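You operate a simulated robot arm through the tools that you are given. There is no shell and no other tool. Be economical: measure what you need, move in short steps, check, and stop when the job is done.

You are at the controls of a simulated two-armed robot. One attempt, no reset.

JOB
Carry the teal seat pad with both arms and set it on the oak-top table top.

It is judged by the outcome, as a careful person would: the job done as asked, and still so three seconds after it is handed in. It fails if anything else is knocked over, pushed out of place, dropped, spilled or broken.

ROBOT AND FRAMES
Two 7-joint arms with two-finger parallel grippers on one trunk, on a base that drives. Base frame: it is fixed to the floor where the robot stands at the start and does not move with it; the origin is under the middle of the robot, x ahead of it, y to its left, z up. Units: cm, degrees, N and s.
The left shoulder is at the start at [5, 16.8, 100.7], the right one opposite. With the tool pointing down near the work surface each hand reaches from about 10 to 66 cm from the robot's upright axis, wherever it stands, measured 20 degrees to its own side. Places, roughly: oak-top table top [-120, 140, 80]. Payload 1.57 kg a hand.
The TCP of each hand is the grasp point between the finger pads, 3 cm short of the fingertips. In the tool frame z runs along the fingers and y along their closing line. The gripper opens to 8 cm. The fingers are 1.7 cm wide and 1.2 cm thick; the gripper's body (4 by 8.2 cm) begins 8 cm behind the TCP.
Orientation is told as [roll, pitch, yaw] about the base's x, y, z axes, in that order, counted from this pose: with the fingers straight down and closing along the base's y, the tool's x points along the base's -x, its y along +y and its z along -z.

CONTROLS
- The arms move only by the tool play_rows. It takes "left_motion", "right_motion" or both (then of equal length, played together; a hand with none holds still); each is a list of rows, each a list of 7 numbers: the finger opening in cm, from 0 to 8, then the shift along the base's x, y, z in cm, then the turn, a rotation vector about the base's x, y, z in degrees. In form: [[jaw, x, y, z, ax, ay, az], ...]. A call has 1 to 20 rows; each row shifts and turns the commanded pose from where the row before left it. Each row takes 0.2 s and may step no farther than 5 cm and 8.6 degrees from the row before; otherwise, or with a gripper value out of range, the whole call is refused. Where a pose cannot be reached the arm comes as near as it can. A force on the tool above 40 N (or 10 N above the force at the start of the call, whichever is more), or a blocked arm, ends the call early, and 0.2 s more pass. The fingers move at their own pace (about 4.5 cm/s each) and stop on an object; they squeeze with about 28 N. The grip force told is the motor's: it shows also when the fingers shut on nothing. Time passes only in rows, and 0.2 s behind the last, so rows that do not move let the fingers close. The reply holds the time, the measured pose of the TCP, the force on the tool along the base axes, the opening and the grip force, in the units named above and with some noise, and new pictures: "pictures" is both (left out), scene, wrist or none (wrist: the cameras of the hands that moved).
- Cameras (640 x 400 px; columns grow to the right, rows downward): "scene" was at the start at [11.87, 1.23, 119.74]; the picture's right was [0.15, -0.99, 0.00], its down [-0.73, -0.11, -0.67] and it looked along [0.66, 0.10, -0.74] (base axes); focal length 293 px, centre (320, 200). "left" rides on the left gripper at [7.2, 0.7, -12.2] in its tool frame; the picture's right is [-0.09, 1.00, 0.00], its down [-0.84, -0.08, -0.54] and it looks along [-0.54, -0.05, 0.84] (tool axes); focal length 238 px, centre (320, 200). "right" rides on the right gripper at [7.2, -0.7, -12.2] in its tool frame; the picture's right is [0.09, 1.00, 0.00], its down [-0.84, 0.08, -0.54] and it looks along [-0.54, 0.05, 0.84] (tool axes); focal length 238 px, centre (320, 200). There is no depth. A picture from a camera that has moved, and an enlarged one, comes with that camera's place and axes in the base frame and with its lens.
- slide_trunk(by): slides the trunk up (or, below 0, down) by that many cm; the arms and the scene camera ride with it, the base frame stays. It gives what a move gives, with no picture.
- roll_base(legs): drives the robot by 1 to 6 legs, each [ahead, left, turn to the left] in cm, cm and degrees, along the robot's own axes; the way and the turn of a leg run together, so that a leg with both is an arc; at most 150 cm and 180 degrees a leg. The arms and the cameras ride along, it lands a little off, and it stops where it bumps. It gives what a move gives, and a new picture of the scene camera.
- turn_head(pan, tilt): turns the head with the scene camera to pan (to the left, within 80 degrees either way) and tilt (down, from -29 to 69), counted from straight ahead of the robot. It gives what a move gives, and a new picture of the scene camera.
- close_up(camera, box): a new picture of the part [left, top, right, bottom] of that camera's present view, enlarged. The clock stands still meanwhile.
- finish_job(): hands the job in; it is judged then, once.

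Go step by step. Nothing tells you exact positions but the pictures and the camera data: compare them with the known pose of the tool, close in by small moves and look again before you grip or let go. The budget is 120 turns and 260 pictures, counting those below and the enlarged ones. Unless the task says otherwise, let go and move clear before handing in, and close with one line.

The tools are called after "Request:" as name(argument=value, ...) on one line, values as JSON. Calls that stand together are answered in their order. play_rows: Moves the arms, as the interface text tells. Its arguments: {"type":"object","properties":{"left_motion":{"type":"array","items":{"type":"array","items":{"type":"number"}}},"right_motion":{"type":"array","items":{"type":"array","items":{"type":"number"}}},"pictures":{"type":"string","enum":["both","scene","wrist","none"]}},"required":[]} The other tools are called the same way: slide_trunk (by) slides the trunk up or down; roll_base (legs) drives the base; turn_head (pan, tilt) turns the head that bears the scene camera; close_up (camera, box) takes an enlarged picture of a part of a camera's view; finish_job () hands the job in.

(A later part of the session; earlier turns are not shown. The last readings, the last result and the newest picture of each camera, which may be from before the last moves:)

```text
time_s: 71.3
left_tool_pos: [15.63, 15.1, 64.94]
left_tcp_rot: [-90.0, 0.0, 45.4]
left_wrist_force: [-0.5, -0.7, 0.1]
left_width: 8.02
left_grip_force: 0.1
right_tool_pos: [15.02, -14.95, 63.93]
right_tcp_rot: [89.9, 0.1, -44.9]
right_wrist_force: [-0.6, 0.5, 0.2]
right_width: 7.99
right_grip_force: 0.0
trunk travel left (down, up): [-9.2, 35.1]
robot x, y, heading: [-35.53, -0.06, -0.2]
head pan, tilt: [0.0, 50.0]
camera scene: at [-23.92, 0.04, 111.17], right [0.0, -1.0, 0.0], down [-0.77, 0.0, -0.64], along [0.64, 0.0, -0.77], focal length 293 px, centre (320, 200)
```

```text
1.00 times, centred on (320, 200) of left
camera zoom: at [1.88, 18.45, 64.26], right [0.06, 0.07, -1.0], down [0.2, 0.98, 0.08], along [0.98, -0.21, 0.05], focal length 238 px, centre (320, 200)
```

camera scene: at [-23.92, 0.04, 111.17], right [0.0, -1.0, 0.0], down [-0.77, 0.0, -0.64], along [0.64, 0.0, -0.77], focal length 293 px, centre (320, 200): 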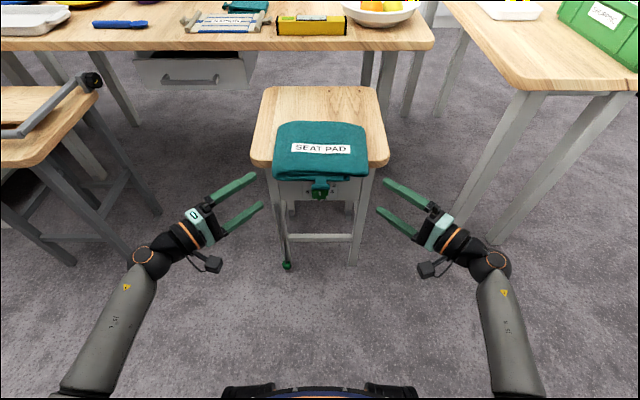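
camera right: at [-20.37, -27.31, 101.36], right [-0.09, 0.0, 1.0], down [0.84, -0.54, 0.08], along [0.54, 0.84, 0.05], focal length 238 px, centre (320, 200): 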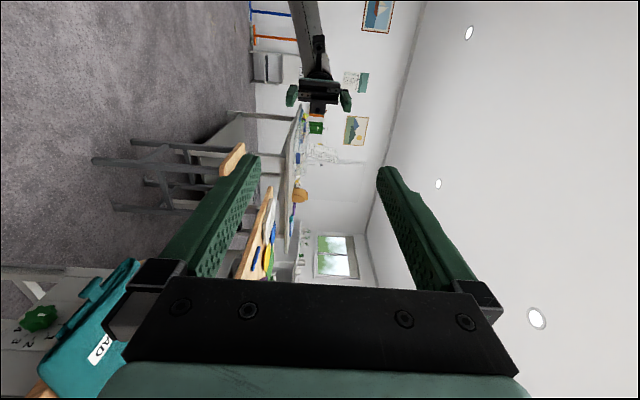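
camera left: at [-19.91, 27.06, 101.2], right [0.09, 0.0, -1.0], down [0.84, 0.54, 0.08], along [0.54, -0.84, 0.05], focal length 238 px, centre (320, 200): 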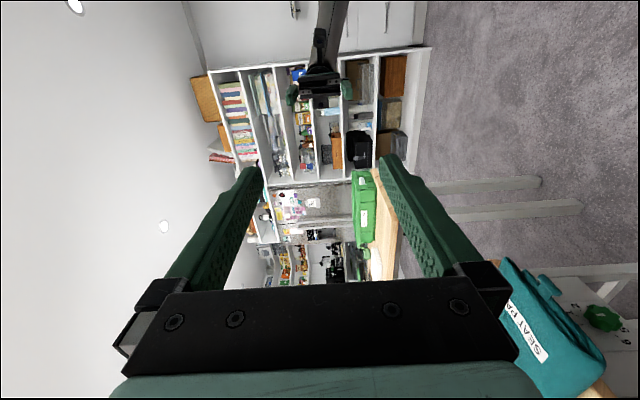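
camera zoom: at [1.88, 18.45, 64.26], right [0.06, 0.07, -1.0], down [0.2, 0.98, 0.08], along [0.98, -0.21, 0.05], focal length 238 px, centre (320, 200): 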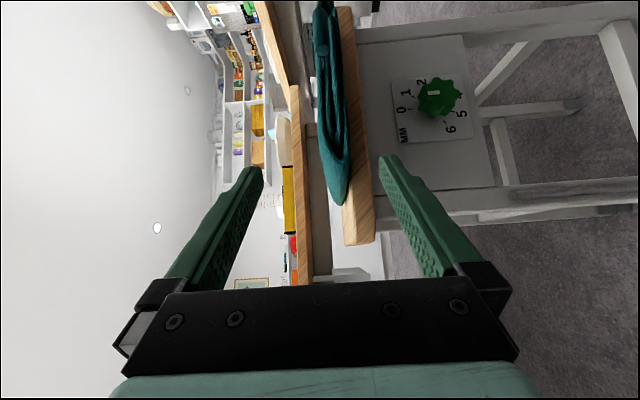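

The pad sits between the open fingers in height (z≈62.5–65.5). I'll drive 4 cm closer, then slide both hands along their finger lines onto the overhanging corners.

Request:
roll_base(legs=[[4, 0, 0]])

Request:
play_rows(left_motion=[[8, 1, -0.9, -0.5, 0, 0, 0], [8, 1, -1, -0.5, 0, 0, 0], [8, 1, -1, 0, 0, 0, 0], [8, 1, -1, 0, 0, 0, 0], [8, 0, 0, 0, 0, 0, 0]], right_motion=[[8, 1.1, 0.9, 0, 0, 0, 0], [8, 1.1, 1, 0, 0, 0, 0], [8, 1.1, 1, 0, 0, 0, 0], [8, 1.1, 1, 0, 0, 0, 0], [8, 0, 0, 0, 0, 0, 0]])

```text
time_s: 72.2
left_tool_pos: [19.63, 15.01, 64.91]
left_tcp_rot: [-89.9, 0.1, 45.4]
left_wrist_force: [-0.9, -0.4, 0.5]
left_width: 7.98
left_grip_force: 0.1
right_tool_pos: [18.97, -14.92, 64.05]
right_tcp_rot: [89.8, 0.0, -44.9]
right_wrist_force: [0.4, 0.0, 0.1]
right_width: 8.0
right_grip_force: 0.1
trunk travel left (down, up): [-9.2, 35.1]
robot x, y, heading: [-31.9, -0.25, -0.1]
head pan, tilt: [0.0, 50.0]
camera scene: at [-19.87, 0.03, 111.17], right [0.0, -1.0, 0.0], down [-0.77, 0.0, -0.64], along [0.64, 0.0, -0.77], focal length 293 px, centre (320, 200)
```

scene: 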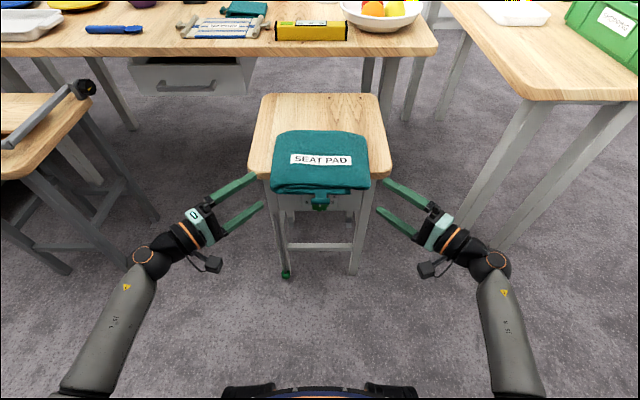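

```text
time_s: 73.4
left_tool_pos: [21.7, 13.07, 63.95]
left_tcp_rot: [-89.8, 0.2, 45.4]
left_wrist_force: [0.3, 0.1, -0.8]
left_width: 8.0
left_grip_force: 0.0
left hand out of reach, approached as far as the arm can: row 3, 4
right_tool_pos: [22.46, -12.06, 64.01]
right_tcp_rot: [89.7, 0.1, -44.9]
right_wrist_force: [-0.8, 0.1, -0.2]
right_width: 8.0
right_grip_force: 0.1
right hand out of reach, approached as far as the arm can: row 4
trunk travel left (down, up): [-9.2, 35.1]
robot x, y, heading: [-31.65, -0.28, -0.1]
head pan, tilt: [0.0, 50.0]
camera scene: at [-19.87, 0.03, 111.16], right [0.0, -1.0, 0.0], down [-0.77, 0.0, -0.64], along [0.64, 0.0, -0.77], focal length 293 px, centre (320, 200)
camera right: at [8.71, -15.54, 63.41], right [-0.06, 0.07, 1.0], down [0.21, -0.97, 0.08], along [0.98, 0.21, 0.04], focal length 238 px, centre (320, 200)
camera left: at [8.01, 16.48, 63.36], right [0.06, 0.07, -1.0], down [0.2, 0.98, 0.08], along [0.98, -0.21, 0.05], focal length 238 px, centre (320, 200)
```

scene: 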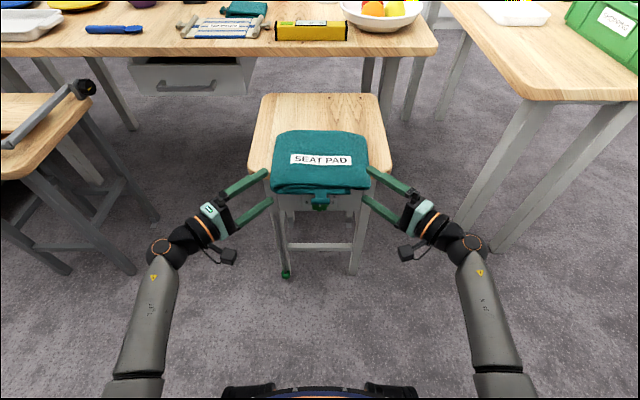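
right: 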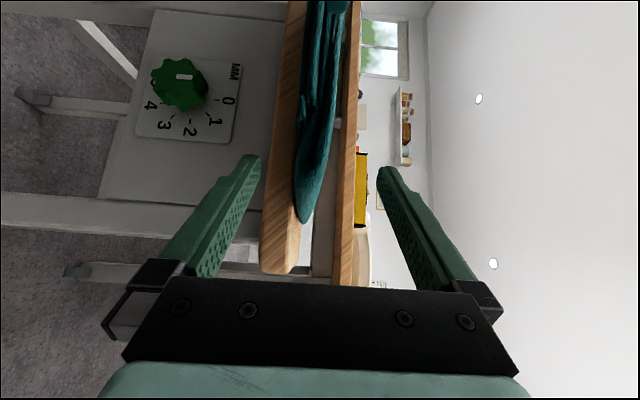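
left: 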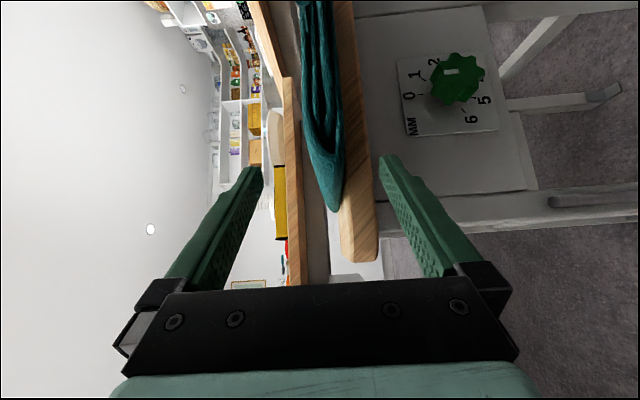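

The arms are at their limit reaching low. I'll back the hands off a little and raise them in the arms by 7 cm, lower the trunk the same amount, then come in again.

Request:
play_rows(left_motion=[[8, -1, 1, 0, 0, 0, 0], [8, -1, 1, 0, 0, 0, 0], [8, 0, 0, 2.5, 0, 0, 0], [8, 0, 0, 2.5, 0, 0, 0], [8, 0, 0, 2.5, 0, 0, 0], [8, 0, 0, 0, 0, 0, 0]], right_motion=[[8, -1, -1, 0, 0, 0, 0], [8, -1, -1, 0, 0, 0, 0], [8, -0.8, -1, 2.5, 0, 0, 0], [8, 0, 0, 2.5, 0, 0, 0], [8, 0, 0, 2.5, 0, 0, 0], [8, 0, 0, 0, 0, 0, 0]], pictures="none")

Request:
slide_trunk(by=-7.5)

Request:
play_rows(left_motion=[[8, 1, -1, 0, 0, 0, 0], [8, 1, -1, 0, 0, 0, 0], [8, 1, -1, 0, 0, 0, 0], [8, 1, -1, 0, 0, 0, 0], [8, 0, 0, 0, 0, 0, 0]], right_motion=[[8, 1, 1, 0, 0, 0, 0], [8, 1, 1, 0, 0, 0, 0], [8, 1, 1, 0, 0, 0, 0], [8, 1, 1, 0, 0, 0, 0], [8, 0, 0, 0, 0, 0, 0]], pictures="scene")

```text
time_s: 74.8
left_tool_pos: [19.78, 15.0, 71.42]
left_tcp_rot: [-90.1, 0.1, 45.3]
left_wrist_force: [-0.5, 0.1, -0.4]
left_width: 7.97
left_grip_force: 0.2
right_tool_pos: [19.57, -15.1, 71.58]
right_tcp_rot: [89.9, 0.1, -44.8]
right_wrist_force: [0.0, -0.1, -0.6]
right_width: 8.01
right_grip_force: 0.0
trunk travel left (down, up): [-9.2, 35.1]
robot x, y, heading: [-31.92, 0.04, -0.0]
head pan, tilt: [0.0, 50.0]
```

```text
time_s: 75.9
left_tool_pos: [19.76, 15.06, 63.96]
left_tcp_rot: [-90.0, 0.1, 45.4]
left_wrist_force: [0.4, -0.7, -0.2]
left_width: 7.98
left_grip_force: 0.0
right_tool_pos: [19.52, -15.03, 64.01]
right_tcp_rot: [89.8, 0.1, -45.0]
right_wrist_force: [0.1, 0.1, 0.0]
right_width: 8.0
right_grip_force: 0.0
trunk travel left (down, up): [-1.7, 42.6]
robot x, y, heading: [-31.19, -0.39, 0.2]
head pan, tilt: [0.0, 50.0]
```

```text
time_s: 77.1
left_tool_pos: [23.82, 11.14, 63.86]
left_tcp_rot: [-90.0, 0.1, 45.4]
left_wrist_force: [-0.5, 0.0, 0.5]
left_width: 8.0
left_grip_force: 0.1
right_tool_pos: [23.54, -11.16, 64.06]
right_tcp_rot: [89.8, 0.2, -44.9]
right_wrist_force: [-0.5, 0.2, 0.4]
right_width: 7.98
right_grip_force: 0.1
trunk travel left (down, up): [-1.7, 42.6]
robot x, y, heading: [-31.95, -0.07, 0.2]
head pan, tilt: [0.0, 50.0]
camera scene: at [-19.87, 0.03, 103.66], right [0.0, -1.0, 0.0], down [-0.77, 0.0, -0.64], along [0.64, 0.0, -0.77], focal length 293 px, centre (320, 200)
```

scene: 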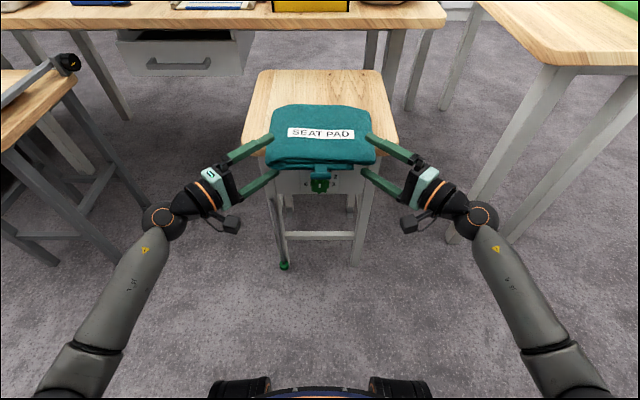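

No limits now. Before going deeper I'll check where the stool's front edge is relative to the fingertips.

Request:
close_up(camera="scene", box=[220, 60, 420, 210])

Request:
close_up(camera="left", box=[160, 0, 560, 250])

Request:
close_up(camera="right", box=[80, 0, 480, 250])

```text
2.67 times, centred on (320, 135) of scene
camera zoom: at [-19.87, 0.03, 103.66], right [0.0, -1.0, 0.0], down [-0.77, 0.0, -0.64], along [0.64, 0.0, -0.77], focal length 782 px, centre (320, 373)
```

zoom: 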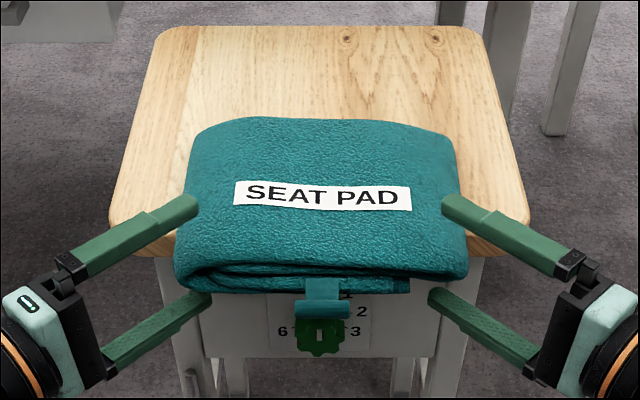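

```text
1.60 times, centred on (360, 125) of left
camera zoom: at [9.97, 14.56, 63.18], right [0.06, 0.07, -1.0], down [0.2, 0.98, 0.08], along [0.98, -0.21, 0.05], focal length 381 px, centre (256, 320)
```

zoom: 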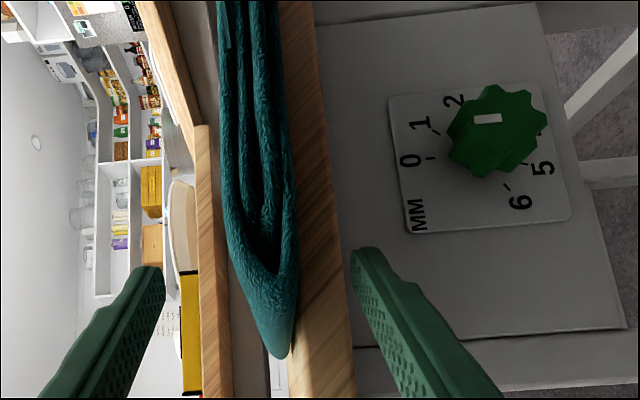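

```text
1.60 times, centred on (280, 125) of right
camera zoom: at [9.96, -14.63, 63.36], right [-0.06, 0.07, 1.0], down [0.21, -0.97, 0.08], along [0.98, 0.21, 0.05], focal length 381 px, centre (384, 320)
```

zoom: 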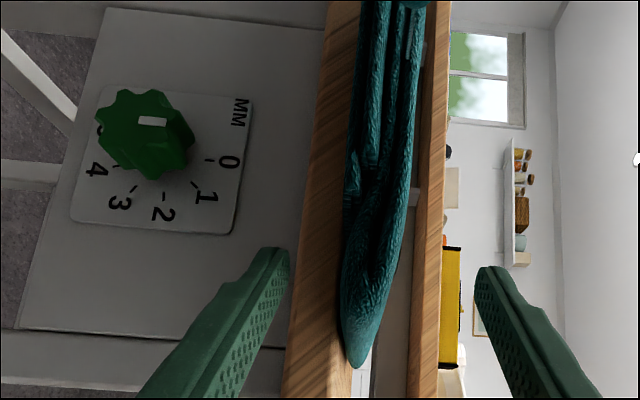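

The stool's front edge is at x≈28.5–30, so I'll stop with the TCPs at about x 24.8, y ±8 (tips at x≈27.5), then close gently.

Request:
play_rows(left_motion=[[8, 0.4, -1.1, 0, 0, 0, 0], [8, 0.4, -1, 0, 0, 0, 0], [8, 0.2, -1, 0, 0, 0, 0], [8, 0, 0, 0, 0, 0, 0]], right_motion=[[8, 0.5, 1.1, 0, 0, 0, 0], [8, 0.5, 1, 0, 0, 0, 0], [8, 0.3, 1, 0, 0, 0, 0], [8, 0, 0, 0, 0, 0, 0]])

Request:
close_up(camera="left", box=[160, 0, 560, 250])

```text
time_s: 78.1
left_tool_pos: [24.66, 8.01, 63.92]
left_tcp_rot: [-90.0, 0.1, 45.5]
left_wrist_force: [0.4, 0.5, 0.4]
left_width: 8.01
left_grip_force: 0.0
right_tool_pos: [24.76, -8.02, 63.91]
right_tcp_rot: [89.9, 0.1, -44.9]
right_wrist_force: [0.2, 0.5, 0.0]
right_width: 7.98
right_grip_force: 0.1
trunk travel left (down, up): [-1.7, 42.6]
robot x, y, heading: [-32.03, 0.21, -0.2]
head pan, tilt: [0.0, 50.0]
camera scene: at [-19.87, 0.03, 103.66], right [0.0, -1.0, 0.0], down [-0.77, 0.0, -0.64], along [0.64, 0.0, -0.77], focal length 293 px, centre (320, 200)
camera right: at [11.12, -11.51, 63.34], right [-0.06, 0.07, 1.0], down [0.21, -0.97, 0.08], along [0.98, 0.21, 0.05], focal length 238 px, centre (320, 200)
camera left: at [10.94, 11.42, 63.16], right [0.06, 0.07, -1.0], down [0.2, 0.98, 0.08], along [0.98, -0.21, 0.05], focal length 238 px, centre (320, 200)
```

scene: 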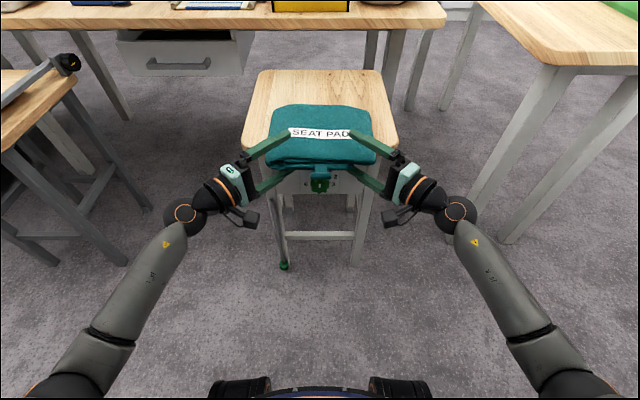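
right: 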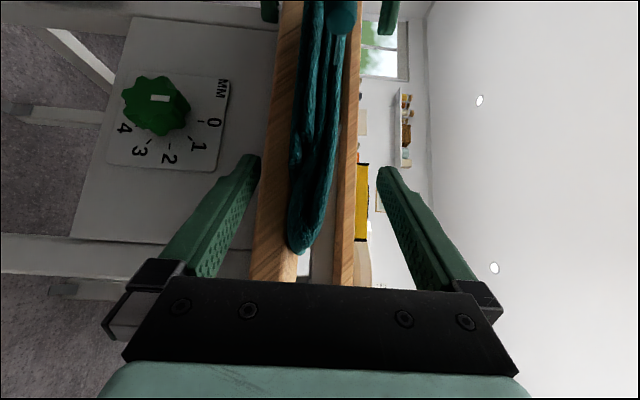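
left: 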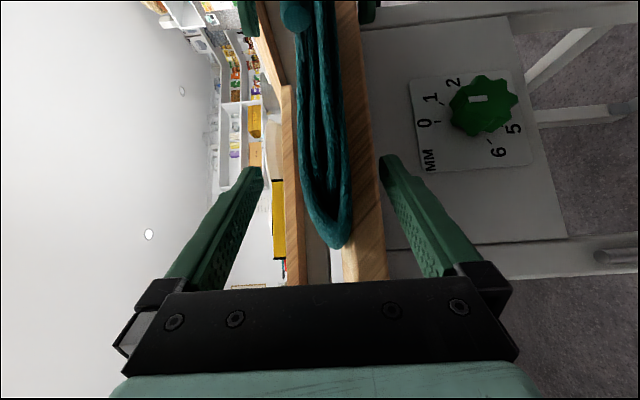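

```text
1.60 times, centred on (360, 125) of left
camera zoom: at [10.94, 11.42, 63.16], right [0.06, 0.07, -1.0], down [0.2, 0.98, 0.08], along [0.98, -0.21, 0.05], focal length 381 px, centre (256, 320)
```

zoom: 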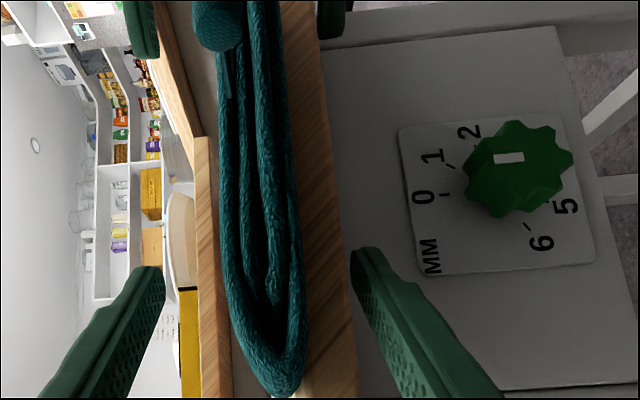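

The pad is centred between both pairs of fingers. Closing both grippers.

Request:
play_rows(left_motion=[[5, 0, 0, 0, 0, 0, 0], [4, 0, 0, 0, 0, 0, 0], [3, 0, 0, 0, 0, 0, 0], [2, 0, 0, 0, 0, 0, 0], [0.5, 0, 0, 0, 0, 0, 0], [0.5, 0, 0, 0, 0, 0, 0], [0.5, 0, 0, 0, 0, 0, 0]], right_motion=[[5, 0, 0, 0, 0, 0, 0], [4, 0, 0, 0, 0, 0, 0], [3, 0, 0, 0, 0, 0, 0], [2, 0, 0, 0, 0, 0, 0], [0.5, 0, 0, 0, 0, 0, 0], [0.5, 0, 0, 0, 0, 0, 0], [0.5, 0, 0, 0, 0, 0, 0]])

```text
time_s: 79.7
left_tool_pos: [24.74, 7.98, 63.75]
left_tcp_rot: [-90.0, 0.0, 45.4]
left_wrist_force: [-0.4, -0.9, 0.4]
left_width: 3.18
left_grip_force: 28.2
right_tool_pos: [24.87, -7.98, 63.92]
right_tcp_rot: [89.8, 0.2, -44.8]
right_wrist_force: [0.2, 1.2, -1.6]
right_width: 3.19
right_grip_force: 27.7
trunk travel left (down, up): [-1.7, 42.6]
robot x, y, heading: [-31.79, 0.3, -0.0]
head pan, tilt: [0.0, 50.0]
camera scene: at [-19.85, 0.03, 103.66], right [0.0, -1.0, 0.0], down [-0.77, 0.0, -0.64], along [0.64, 0.0, -0.77], focal length 293 px, centre (320, 200)
camera right: at [11.11, -11.53, 63.29], right [-0.06, 0.07, 1.0], down [0.21, -0.97, 0.08], along [0.98, 0.22, 0.05], focal length 238 px, centre (320, 200)
camera left: at [10.95, 11.44, 63.16], right [0.06, 0.07, -1.0], down [0.2, 0.98, 0.08], along [0.98, -0.21, 0.05], focal length 238 px, centre (320, 200)
```

scene: 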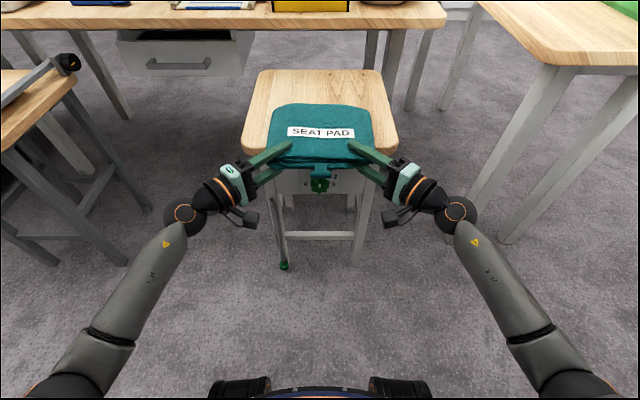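
right: 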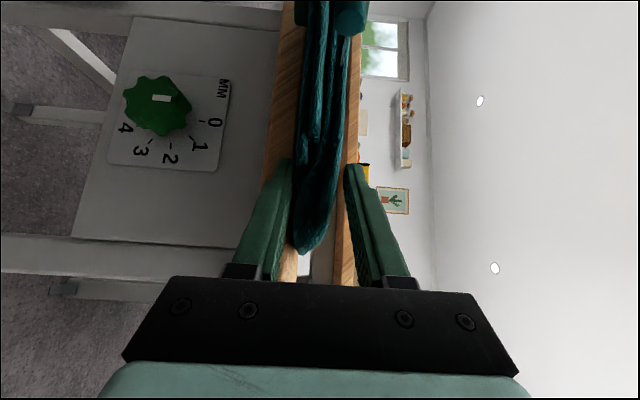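
left: 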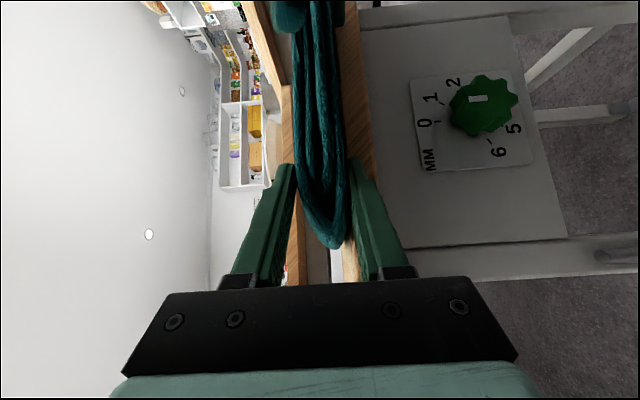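

Both hands hold the pad at 3.2 cm. I'll lift 3 cm gently and read the load.

Request:
play_rows(left_motion=[[0.5, 0, 0, 0.5, 0, 0, 0], [0.5, 0, 0, 0.5, 0, 0, 0], [0.5, 0, 0, 0.5, 0, 0, 0], [0.5, 0, 0, 0.5, 0, 0, 0], [0.5, 0, 0, 0.5, 0, 0, 0], [0.5, 0, 0, 0.5, 0, 0, 0], [0.5, 0, 0, 0, 0, 0, 0]], right_motion=[[0.5, 0, 0, 0.5, 0, 0, 0], [0.5, 0, 0, 0.5, 0, 0, 0], [0.5, 0, 0, 0.5, 0, 0, 0], [0.5, 0, 0, 0.5, 0, 0, 0], [0.5, 0, 0, 0.5, 0, 0, 0], [0.5, 0, 0, 0.5, 0, 0, 0], [0.5, 0, 0, 0, 0, 0, 0]])

```text
time_s: 81.3
left_tool_pos: [24.76, 8.04, 66.93]
left_tcp_rot: [-90.0, 0.0, 45.4]
left_wrist_force: [-2.9, 5.7, 2.0]
left_width: 3.2
left_grip_force: 28.1
right_tool_pos: [24.91, -8.1, 67.04]
right_tcp_rot: [89.8, 0.1, -44.9]
right_wrist_force: [3.0, -6.1, -4.2]
right_width: 3.2
right_grip_force: 28.4
trunk travel left (down, up): [-1.7, 42.6]
robot x, y, heading: [-31.48, 0.01, 0.1]
head pan, tilt: [0.0, 50.0]
camera scene: at [-19.85, 0.03, 103.66], right [0.0, -1.0, 0.0], down [-0.77, 0.0, -0.64], along [0.64, 0.0, -0.77], focal length 293 px, centre (320, 200)
camera right: at [11.11, -11.59, 66.4], right [-0.06, 0.07, 1.0], down [0.21, -0.97, 0.08], along [0.98, 0.21, 0.05], focal length 238 px, centre (320, 200)
camera left: at [10.97, 11.43, 66.23], right [0.06, 0.06, -1.0], down [0.2, 0.98, 0.08], along [0.98, -0.2, 0.05], focal length 238 px, centre (320, 200)
```

scene: 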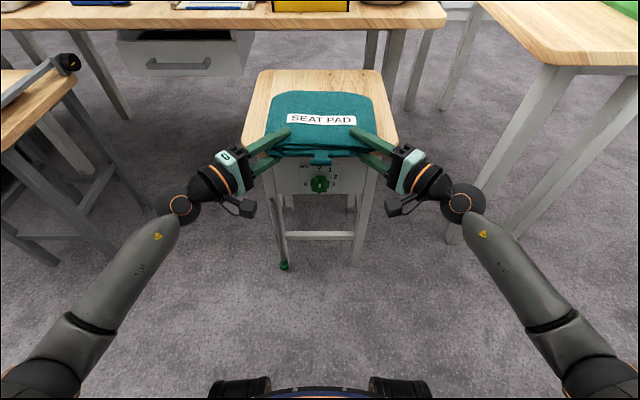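
right: 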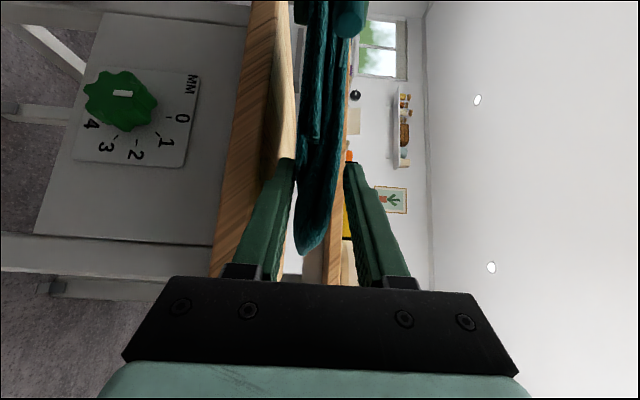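
left: 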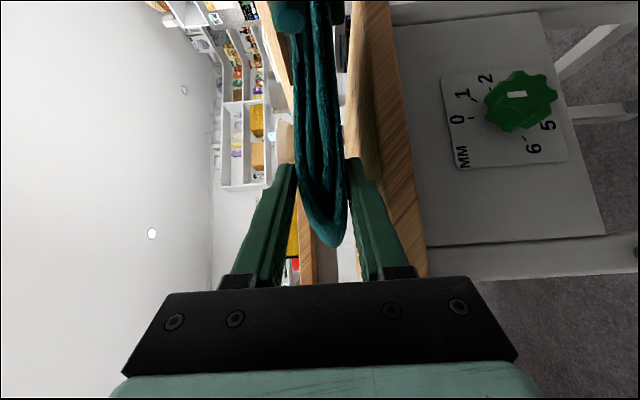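

The pad lifted level and is light. I'll raise the trunk 26 cm and back away from the stool.

Request:
slide_trunk(by=26)

Request:
roll_base(legs=[[-25, 0, 0]])

```text
time_s: 84.0
left_tool_pos: [24.8, 8.13, 92.86]
left_tcp_rot: [-90.0, 0.1, 45.5]
left_wrist_force: [-2.1, 16.1, 3.2]
left_width: 3.22
left_grip_force: 28.0
right_tool_pos: [24.85, -8.04, 92.98]
right_tcp_rot: [89.8, 0.1, -44.9]
right_wrist_force: [3.2, -15.6, -6.3]
right_width: 3.21
right_grip_force: 28.0
trunk travel left (down, up): [-27.7, 16.6]
robot x, y, heading: [-31.65, -0.02, 0.0]
head pan, tilt: [0.0, 50.0]
```

```text
time_s: 85.8
left_tool_pos: [-0.05, 8.22, 92.85]
left_tcp_rot: [-90.0, 0.1, 45.5]
left_wrist_force: [-1.0, 16.7, 3.4]
left_width: 3.21
left_grip_force: 28.0
right_tool_pos: [0.28, -7.97, 93.07]
right_tcp_rot: [89.8, 0.1, -44.7]
right_wrist_force: [1.2, -16.4, -5.2]
right_width: 3.2
right_grip_force: 27.8
trunk travel left (down, up): [-27.7, 16.6]
robot x, y, heading: [-56.48, -0.06, -0.1]
head pan, tilt: [0.0, 50.0]
camera scene: at [-44.44, 0.05, 129.67], right [0.0, -1.0, 0.0], down [-0.77, 0.0, -0.64], along [0.64, 0.0, -0.77], focal length 293 px, centre (320, 200)
```

scene: 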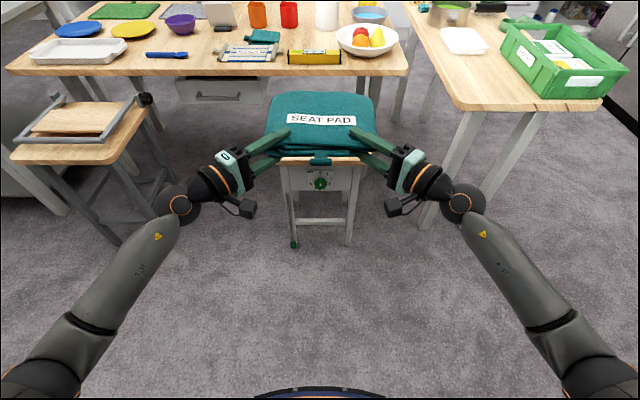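

The pad is held firmly and is clear of the stool. I'll ease the small squeeze between the hands and look left for the oak-top table.

Request:
play_rows(left_motion=[[0.5, 0, 0.15, 0, 0, 0, 0], [0.5, 0, 0, 0, 0, 0, 0]], right_motion=[[0.5, 0, -0.15, 0, 0, 0, 0], [0.5, 0, 0, 0, 0, 0, 0]], pictures="none")

Request:
turn_head(pan=80, tilt=30)

```text
time_s: 86.4
left_tool_pos: [0.13, 8.15, 92.91]
left_tcp_rot: [-90.0, 0.2, 45.4]
left_wrist_force: [-0.9, -10.0, -0.6]
left_width: 3.21
left_grip_force: 28.2
right_tool_pos: [0.22, -7.95, 92.92]
right_tcp_rot: [89.7, 0.1, -44.4]
right_wrist_force: [0.5, 11.3, -1.7]
right_width: 3.2
right_grip_force: 28.1
trunk travel left (down, up): [-27.7, 16.6]
robot x, y, heading: [-56.3, 0.11, 0.3]
head pan, tilt: [0.0, 50.0]
```

```text
time_s: 87.9
left_tool_pos: [-0.0, 8.03, 92.86]
left_tcp_rot: [-90.0, 0.1, 45.5]
left_wrist_force: [-1.5, -20.8, 1.0]
left_width: 3.2
left_grip_force: 27.4
right_tool_pos: [0.12, -7.93, 93.05]
right_tcp_rot: [89.7, 0.1, -44.6]
right_wrist_force: [2.6, 20.8, -3.3]
right_width: 3.18
right_grip_force: 28.1
trunk travel left (down, up): [-27.7, 16.6]
robot x, y, heading: [-56.12, -0.03, 0.1]
head pan, tilt: [80.0, 30.0]
camera scene: at [-50.56, 8.94, 132.61], right [0.99, -0.17, 0.0], down [-0.09, -0.49, -0.87], along [0.15, 0.85, -0.5], focal length 293 px, centre (320, 200)
```

scene: 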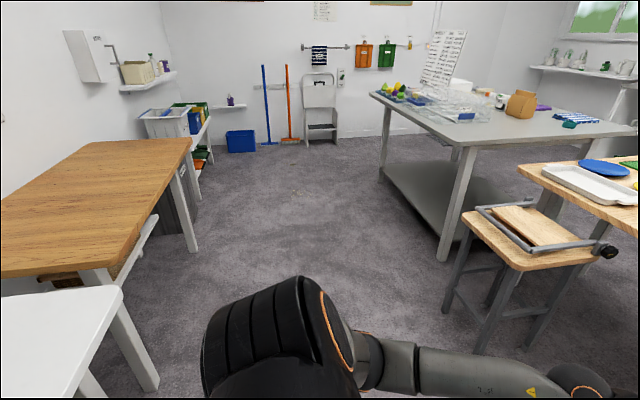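

The oak-top table runs along x < -94, y≈73–180, with open floor in front of it. I'll balance the forces between the hands, then drive sideways into the open aisle.

Request:
play_rows(left_motion=[[0.5, 0, -0.08, 0, 0, 0, 0], [0.5, 0, 0, 0, 0, 0, 0], [0.5, 0, 0, 0, 0, 0, 0]], right_motion=[[0.5, 0, 0.08, 0, 0, 0, 0], [0.5, 0, 0, 0, 0, 0, 0], [0.5, 0, 0, 0, 0, 0, 0]], pictures="none")

Request:
roll_base(legs=[[25, 60, 0]])

```text
time_s: 88.7
left_tool_pos: [0.02, 8.17, 92.95]
left_tcp_rot: [-90.0, 0.1, 45.6]
left_wrist_force: [-1.6, -18.0, 0.5]
left_width: 3.22
left_grip_force: 28.6
right_tool_pos: [0.1, -7.82, 92.93]
right_tcp_rot: [89.7, 0.0, -44.7]
right_wrist_force: [2.6, 17.6, -3.7]
right_width: 3.22
right_grip_force: 28.0
trunk travel left (down, up): [-27.7, 16.6]
robot x, y, heading: [-55.99, -0.31, -0.2]
head pan, tilt: [80.0, 30.0]
```

```text
time_s: 92.4
left_tool_pos: [24.79, 68.29, 92.83]
left_tcp_rot: [-90.1, 0.1, 45.4]
left_wrist_force: [-2.3, -16.2, 1.1]
left_width: 3.21
left_grip_force: 27.4
right_tool_pos: [24.75, 52.18, 93.03]
right_tcp_rot: [89.8, 0.1, -44.9]
right_wrist_force: [1.6, 16.4, -3.1]
right_width: 3.2
right_grip_force: 27.6
trunk travel left (down, up): [-27.7, 16.6]
robot x, y, heading: [-31.68, 60.44, -0.1]
head pan, tilt: [80.0, 30.0]
camera scene: at [-25.95, 69.13, 132.61], right [0.98, -0.17, 0.0], down [-0.09, -0.49, -0.87], along [0.15, 0.85, -0.5], focal length 293 px, centre (320, 200)
```

scene: 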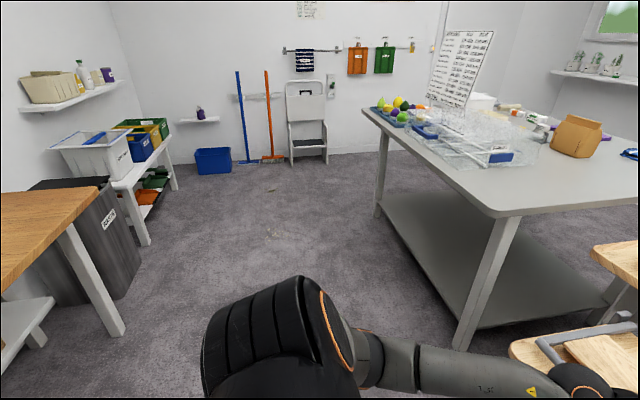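

The table's front edge is at x≈-93.5 and its far corner near y≈182. I'll shift a bit further left, then turn left in two 90° steps, all well above the furniture.

Request:
roll_base(legs=[[8, 25, 0], [0, 0, 90]])

Request:
turn_head(pan=70, tilt=35)

```text
time_s: 98.1
left_tool_pos: [-32.77, 140.96, 93.03]
left_tcp_rot: [-90.0, 0.1, 136.6]
left_wrist_force: [-0.7, 0.2, 0.5]
left_width: 3.21
left_grip_force: 28.2
right_tool_pos: [-16.82, 141.36, 92.92]
right_tcp_rot: [89.7, 0.1, 46.4]
right_wrist_force: [-0.4, -0.7, -2.1]
right_width: 3.19
right_grip_force: 27.8
trunk travel left (down, up): [-27.7, 16.6]
robot x, y, heading: [-23.6, 84.96, 91.3]
head pan, tilt: [80.0, 30.0]
camera scene: at [-32.54, 90.33, 132.61], right [0.15, 0.99, 0.0], down [0.49, -0.08, -0.87], along [-0.86, 0.13, -0.5], focal length 293 px, centre (320, 200)
```

scene: 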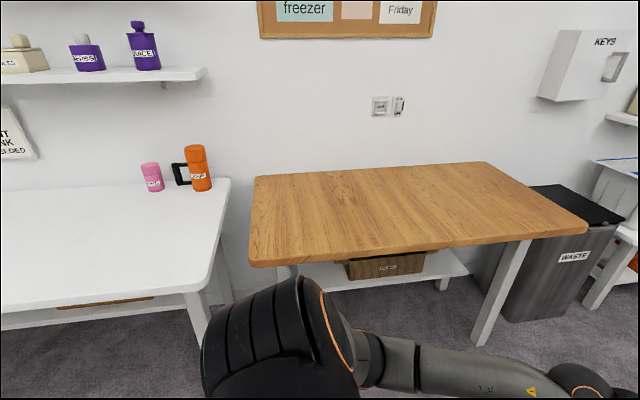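

```text
time_s: 98.8
left_tool_pos: [-32.83, 141.16, 92.82]
left_tcp_rot: [-90.0, 0.1, 136.6]
left_wrist_force: [0.4, -0.2, -1.1]
left_width: 3.2
left_grip_force: 28.1
right_tool_pos: [-16.82, 141.48, 92.93]
right_tcp_rot: [89.7, 0.1, 46.4]
right_wrist_force: [0.4, 0.5, -1.5]
right_width: 3.2
right_grip_force: 28.0
trunk travel left (down, up): [-27.7, 16.6]
robot x, y, heading: [-23.32, 84.96, 91.2]
head pan, tilt: [70.0, 35.0]
camera scene: at [-31.94, 91.78, 131.84], right [0.32, 0.95, 0.0], down [0.54, -0.19, -0.82], along [-0.78, 0.26, -0.57], focal length 293 px, centre (320, 200)
```

scene: 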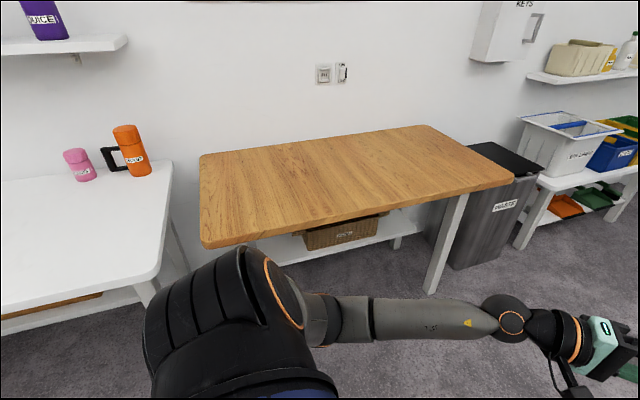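

The oak table is empty, spanning x -148…-92.5, y 80…182. I'll drive on to y≈131 and turn to face it.

Request:
roll_base(legs=[[46, -2, 0], [0, 0, 88.8]])

Request:
turn_head(pan=0, tilt=42)

```text
time_s: 105.3
left_tool_pos: [-79.16, 124.22, 92.85]
left_tcp_rot: [-90.0, 0.1, -135.8]
left_wrist_force: [0.0, -0.1, -1.2]
left_width: 3.21
left_grip_force: 28.0
right_tool_pos: [-78.76, 140.36, 93.0]
right_tcp_rot: [89.6, 0.1, 133.9]
right_wrist_force: [-0.5, 0.4, -1.5]
right_width: 3.23
right_grip_force: 27.7
trunk travel left (down, up): [-27.7, 16.6]
robot x, y, heading: [-22.56, 131.28, 178.8]
head pan, tilt: [70.0, 35.0]
camera scene: at [-29.69, 122.93, 131.84], right [-0.93, 0.36, 0.0], down [0.21, 0.53, -0.82], along [-0.3, -0.76, -0.57], focal length 293 px, centre (320, 200)
```

scene: 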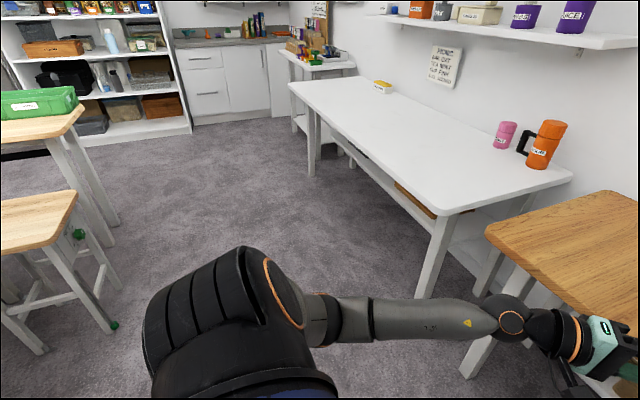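

```text
time_s: 106.7
left_tool_pos: [-79.11, 124.17, 92.97]
left_tcp_rot: [-90.0, 0.0, -135.8]
left_wrist_force: [-0.3, -0.4, -1.4]
left_width: 3.2
left_grip_force: 27.9
right_tool_pos: [-78.78, 140.28, 92.88]
right_tcp_rot: [89.7, 0.1, 134.0]
right_wrist_force: [-0.9, 0.2, -1.1]
right_width: 3.21
right_grip_force: 27.4
trunk travel left (down, up): [-27.7, 16.6]
robot x, y, heading: [-22.8, 130.71, 178.3]
head pan, tilt: [0.0, 42.0]
camera scene: at [-34.85, 131.32, 130.78], right [0.02, 1.0, 0.0], down [0.67, -0.01, -0.74], along [-0.74, 0.02, -0.67], focal length 293 px, centre (320, 200)
```

scene: 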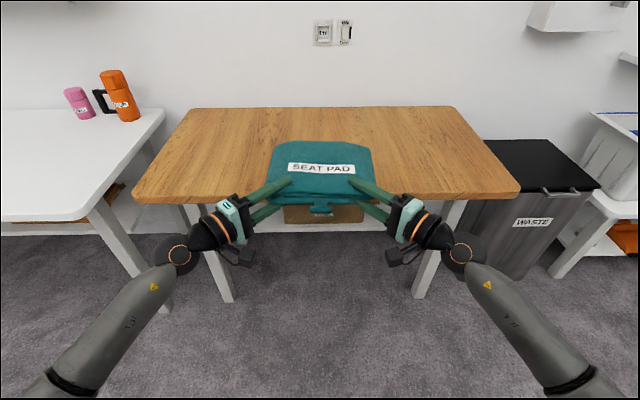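

Facing the table squarely, with the pad above its front edge at x≈-92. I'll drive 8 cm ahead and check the fingertips against the edge before lowering.

Request:
roll_base(legs=[[8, 0, 1]])

Request:
close_up(camera="left", box=[0, 0, 640, 400])

Request:
close_up(camera="right", box=[0, 0, 640, 400])

```text
time_s: 107.8
left_tool_pos: [-87.11, 123.48, 92.93]
left_tcp_rot: [-90.0, 0.2, -134.9]
left_wrist_force: [0.0, -0.6, -0.8]
left_width: 3.21
left_grip_force: 28.1
right_tool_pos: [-87.03, 139.56, 92.91]
right_tcp_rot: [89.7, 0.2, 134.9]
right_wrist_force: [-0.4, 0.0, -1.2]
right_width: 3.22
right_grip_force: 27.7
trunk travel left (down, up): [-27.7, 16.6]
robot x, y, heading: [-30.66, 131.28, 179.8]
head pan, tilt: [0.0, 42.0]
camera scene: at [-42.99, 131.24, 130.78], right [0.01, 1.0, 0.0], down [0.67, 0.0, -0.74], along [-0.74, 0.0, -0.67], focal length 293 px, centre (320, 200)
```

scene: 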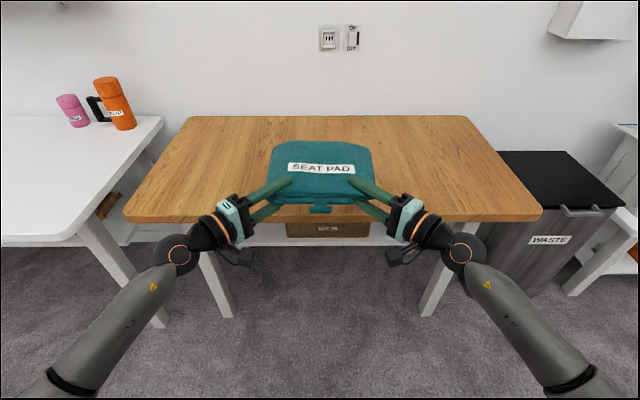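

```text
1.00 times, centred on (320, 200) of left
camera zoom: at [-73.38, 119.84, 92.2], right [-0.06, -0.06, -1.0], down [-0.21, -0.98, 0.08], along [-0.98, 0.21, 0.05], focal length 238 px, centre (320, 200)
```

zoom: 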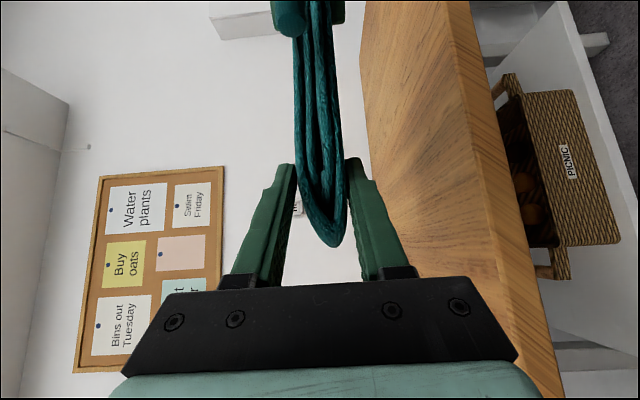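

```text
1.00 times, centred on (320, 200) of right
camera zoom: at [-73.29, 143.1, 92.34], right [0.06, -0.07, 1.0], down [-0.21, 0.98, 0.08], along [-0.98, -0.21, 0.04], focal length 238 px, centre (320, 200)
```

zoom: 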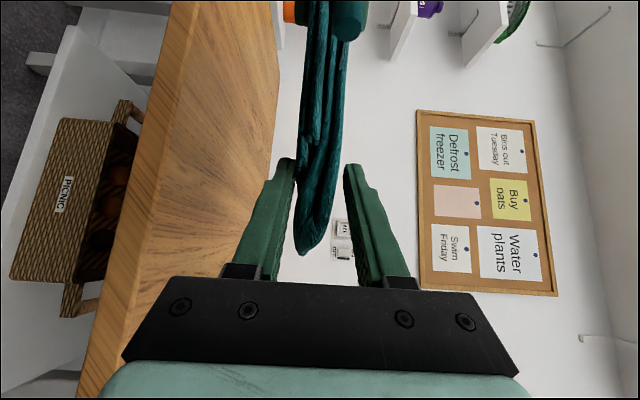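

The front edge is at x≈-92.8, top near z 80. I'll nudge 1.5 cm ahead with the arms and lower the trunk 9.5 cm, bringing the pad to just above the top with the fingertips short of the edge.

Request:
play_rows(left_motion=[[0.5, -0.5, 0, 0, 0, 0, 0], [0.5, -0.5, 0, 0, 0, 0, 0], [0.5, -0.5, 0, 0, 0, 0, 0], [0.5, 0, 0, 0, 0, 0, 0]], right_motion=[[0.5, -0.5, 0, 0, 0, 0, 0], [0.5, -0.5, 0, 0, 0, 0, 0], [0.5, -0.5, 0, 0, 0, 0, 0], [0.5, 0, 0, 0, 0, 0, 0]], pictures="none")

Request:
slide_trunk(by=-9)

Request:
close_up(camera="left", box=[160, 0, 640, 300])

Request:
close_up(camera="right", box=[0, 0, 480, 300])

Request:
close_up(camera="scene", box=[200, 110, 440, 260])

```text
time_s: 108.8
left_tool_pos: [-88.51, 123.36, 92.84]
left_tcp_rot: [-89.9, 0.1, -134.9]
left_wrist_force: [-3.3, 0.0, -2.0]
left_width: 3.19
left_grip_force: 28.4
right_tool_pos: [-88.54, 139.42, 92.85]
right_tcp_rot: [89.7, 0.2, 135.0]
right_wrist_force: [2.4, 0.5, -0.7]
right_width: 3.22
right_grip_force: 28.2
trunk travel left (down, up): [-27.7, 16.6]
robot x, y, heading: [-30.71, 131.19, 179.7]
head pan, tilt: [0.0, 42.0]
```

```text
time_s: 110.0
left_tool_pos: [-88.58, 123.29, 83.91]
left_tcp_rot: [-90.0, 0.1, -134.9]
left_wrist_force: [-4.6, 2.0, -1.0]
left_width: 3.23
left_grip_force: 27.7
right_tool_pos: [-88.39, 139.47, 83.92]
right_tcp_rot: [89.7, 0.1, 134.8]
right_wrist_force: [5.6, -1.6, 0.0]
right_width: 3.17
right_grip_force: 28.1
trunk travel left (down, up): [-18.7, 25.6]
robot x, y, heading: [-30.43, 130.94, 179.6]
head pan, tilt: [0.0, 42.0]
```

```text
1.33 times, centred on (400, 150) of left
camera zoom: at [-74.81, 119.83, 83.19], right [-0.06, -0.06, -1.0], down [-0.21, -0.98, 0.08], along [-0.98, 0.21, 0.05], focal length 318 px, centre (213, 267)
```

zoom: 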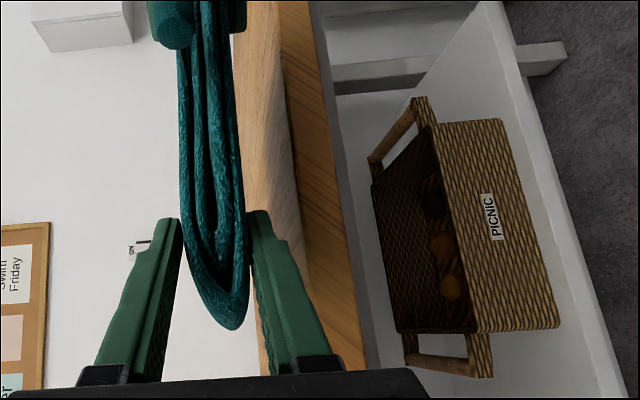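

```text
1.33 times, centred on (240, 150) of right
camera zoom: at [-74.75, 143.1, 83.33], right [0.06, -0.07, 1.0], down [-0.21, 0.98, 0.08], along [-0.98, -0.21, 0.04], focal length 318 px, centre (427, 267)
```

zoom: 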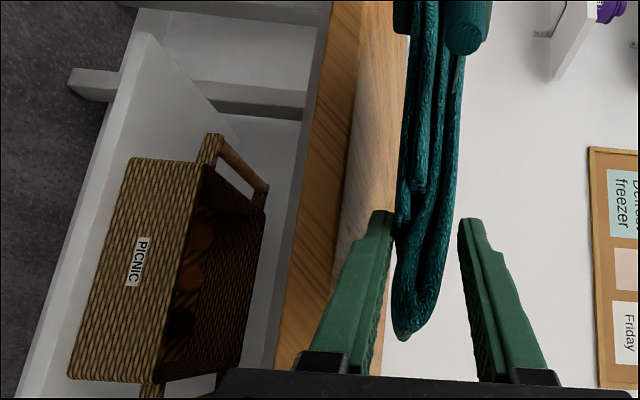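

```text
2.67 times, centred on (320, 185) of scene
camera zoom: at [-42.94, 131.24, 121.79], right [0.01, 1.0, 0.0], down [0.67, 0.0, -0.74], along [-0.74, 0.0, -0.67], focal length 782 px, centre (320, 240)
```

zoom: 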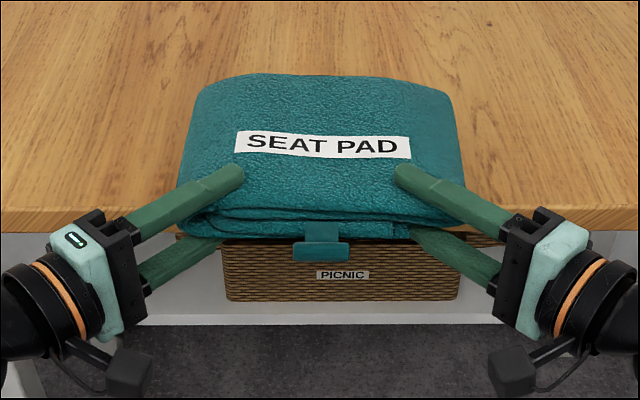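

Comparing views, the top seems nearer z≈78 and the edge nearer x≈-95. I'll move 2.5 cm further ahead, lower 3 cm, and re-measure.

Request:
play_rows(left_motion=[[0.5, -0.6, 0, 0, 0, 0, 0], [0.5, -0.6, 0, 0, 0, 0, 0], [0.5, -0.6, 0, 0, 0, 0, 0], [0.5, -0.7, 0, 0, 0, 0, 0], [0.5, 0, 0, -0.5, 0, 0, 0], [0.5, 0, 0, -0.5, 0, 0, 0], [0.5, 0, 0, -0.5, 0, 0, 0], [0.5, 0, 0, 0, 0, 0, 0]], right_motion=[[0.5, -0.6, 0, 0, 0, 0, 0], [0.5, -0.6, 0, 0, 0, 0, 0], [0.5, -0.6, 0, 0, 0, 0, 0], [0.5, -0.7, 0, 0, 0, 0, 0], [0.5, 0, 0, -0.5, 0, 0, 0], [0.5, 0, 0, -0.5, 0, 0, 0], [0.5, 0, 0, -0.5, 0, 0, 0], [0.5, 0, 0, 0, 0, 0, 0]])

Request:
close_up(camera="left", box=[240, 0, 480, 290])

```text
time_s: 111.8
left_tool_pos: [-90.97, 123.37, 82.45]
left_tcp_rot: [-90.0, 0.2, -135.0]
left_wrist_force: [-5.8, -4.4, -3.2]
left_width: 3.21
left_grip_force: 27.7
right_tool_pos: [-91.02, 139.56, 82.41]
right_tcp_rot: [89.8, 0.2, 134.7]
right_wrist_force: [6.9, 4.6, 0.0]
right_width: 3.2
right_grip_force: 27.5
trunk travel left (down, up): [-18.7, 25.6]
robot x, y, heading: [-30.56, 131.3, 179.7]
head pan, tilt: [0.0, 42.0]
camera scene: at [-42.95, 131.24, 121.78], right [0.01, 1.0, 0.0], down [0.67, 0.0, -0.74], along [-0.74, 0.0, -0.67], focal length 293 px, centre (320, 200)
camera right: at [-77.29, 143.1, 81.82], right [0.06, -0.07, 1.0], down [-0.21, 0.98, 0.08], along [-0.98, -0.21, 0.04], focal length 238 px, centre (320, 200)
camera left: at [-77.29, 119.85, 81.72], right [-0.06, -0.06, -1.0], down [-0.21, -0.98, 0.08], along [-0.98, 0.21, 0.05], focal length 238 px, centre (320, 200)
```

scene: 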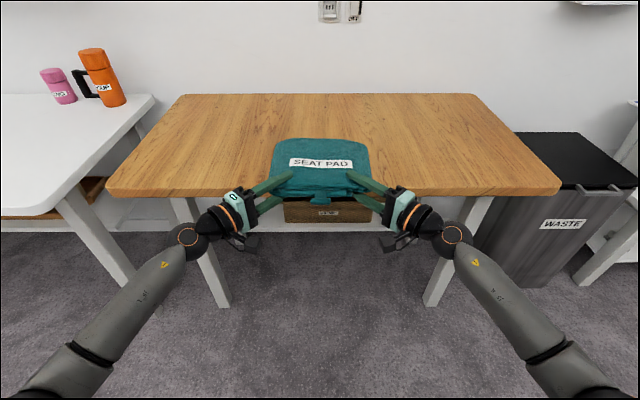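
right: 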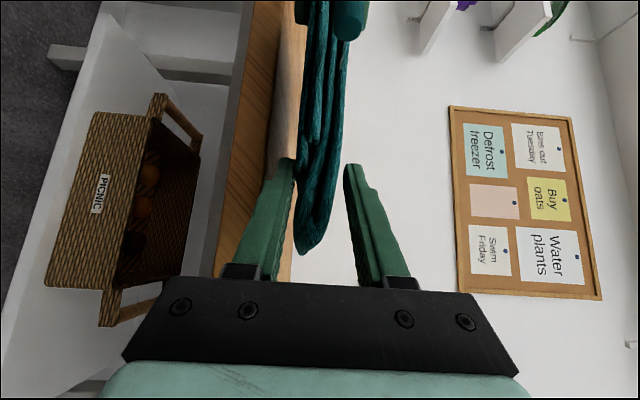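
left: 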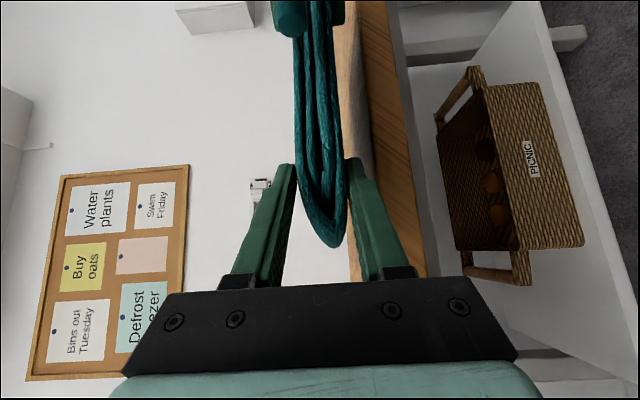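

```text
1.38 times, centred on (360, 145) of left
camera zoom: at [-77.29, 119.85, 81.72], right [-0.06, -0.06, -1.0], down [-0.21, -0.98, 0.08], along [-0.98, 0.21, 0.05], focal length 329 px, centre (265, 276)
```

zoom: 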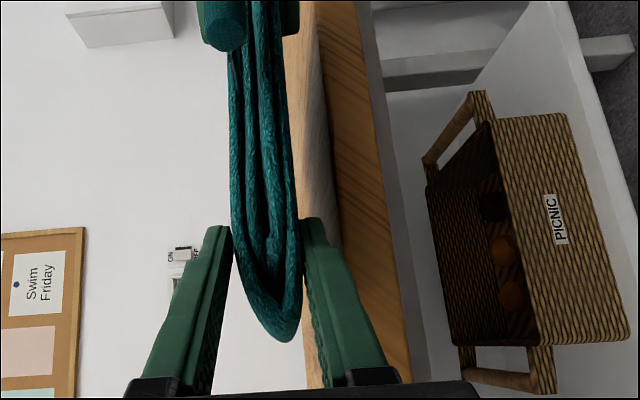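

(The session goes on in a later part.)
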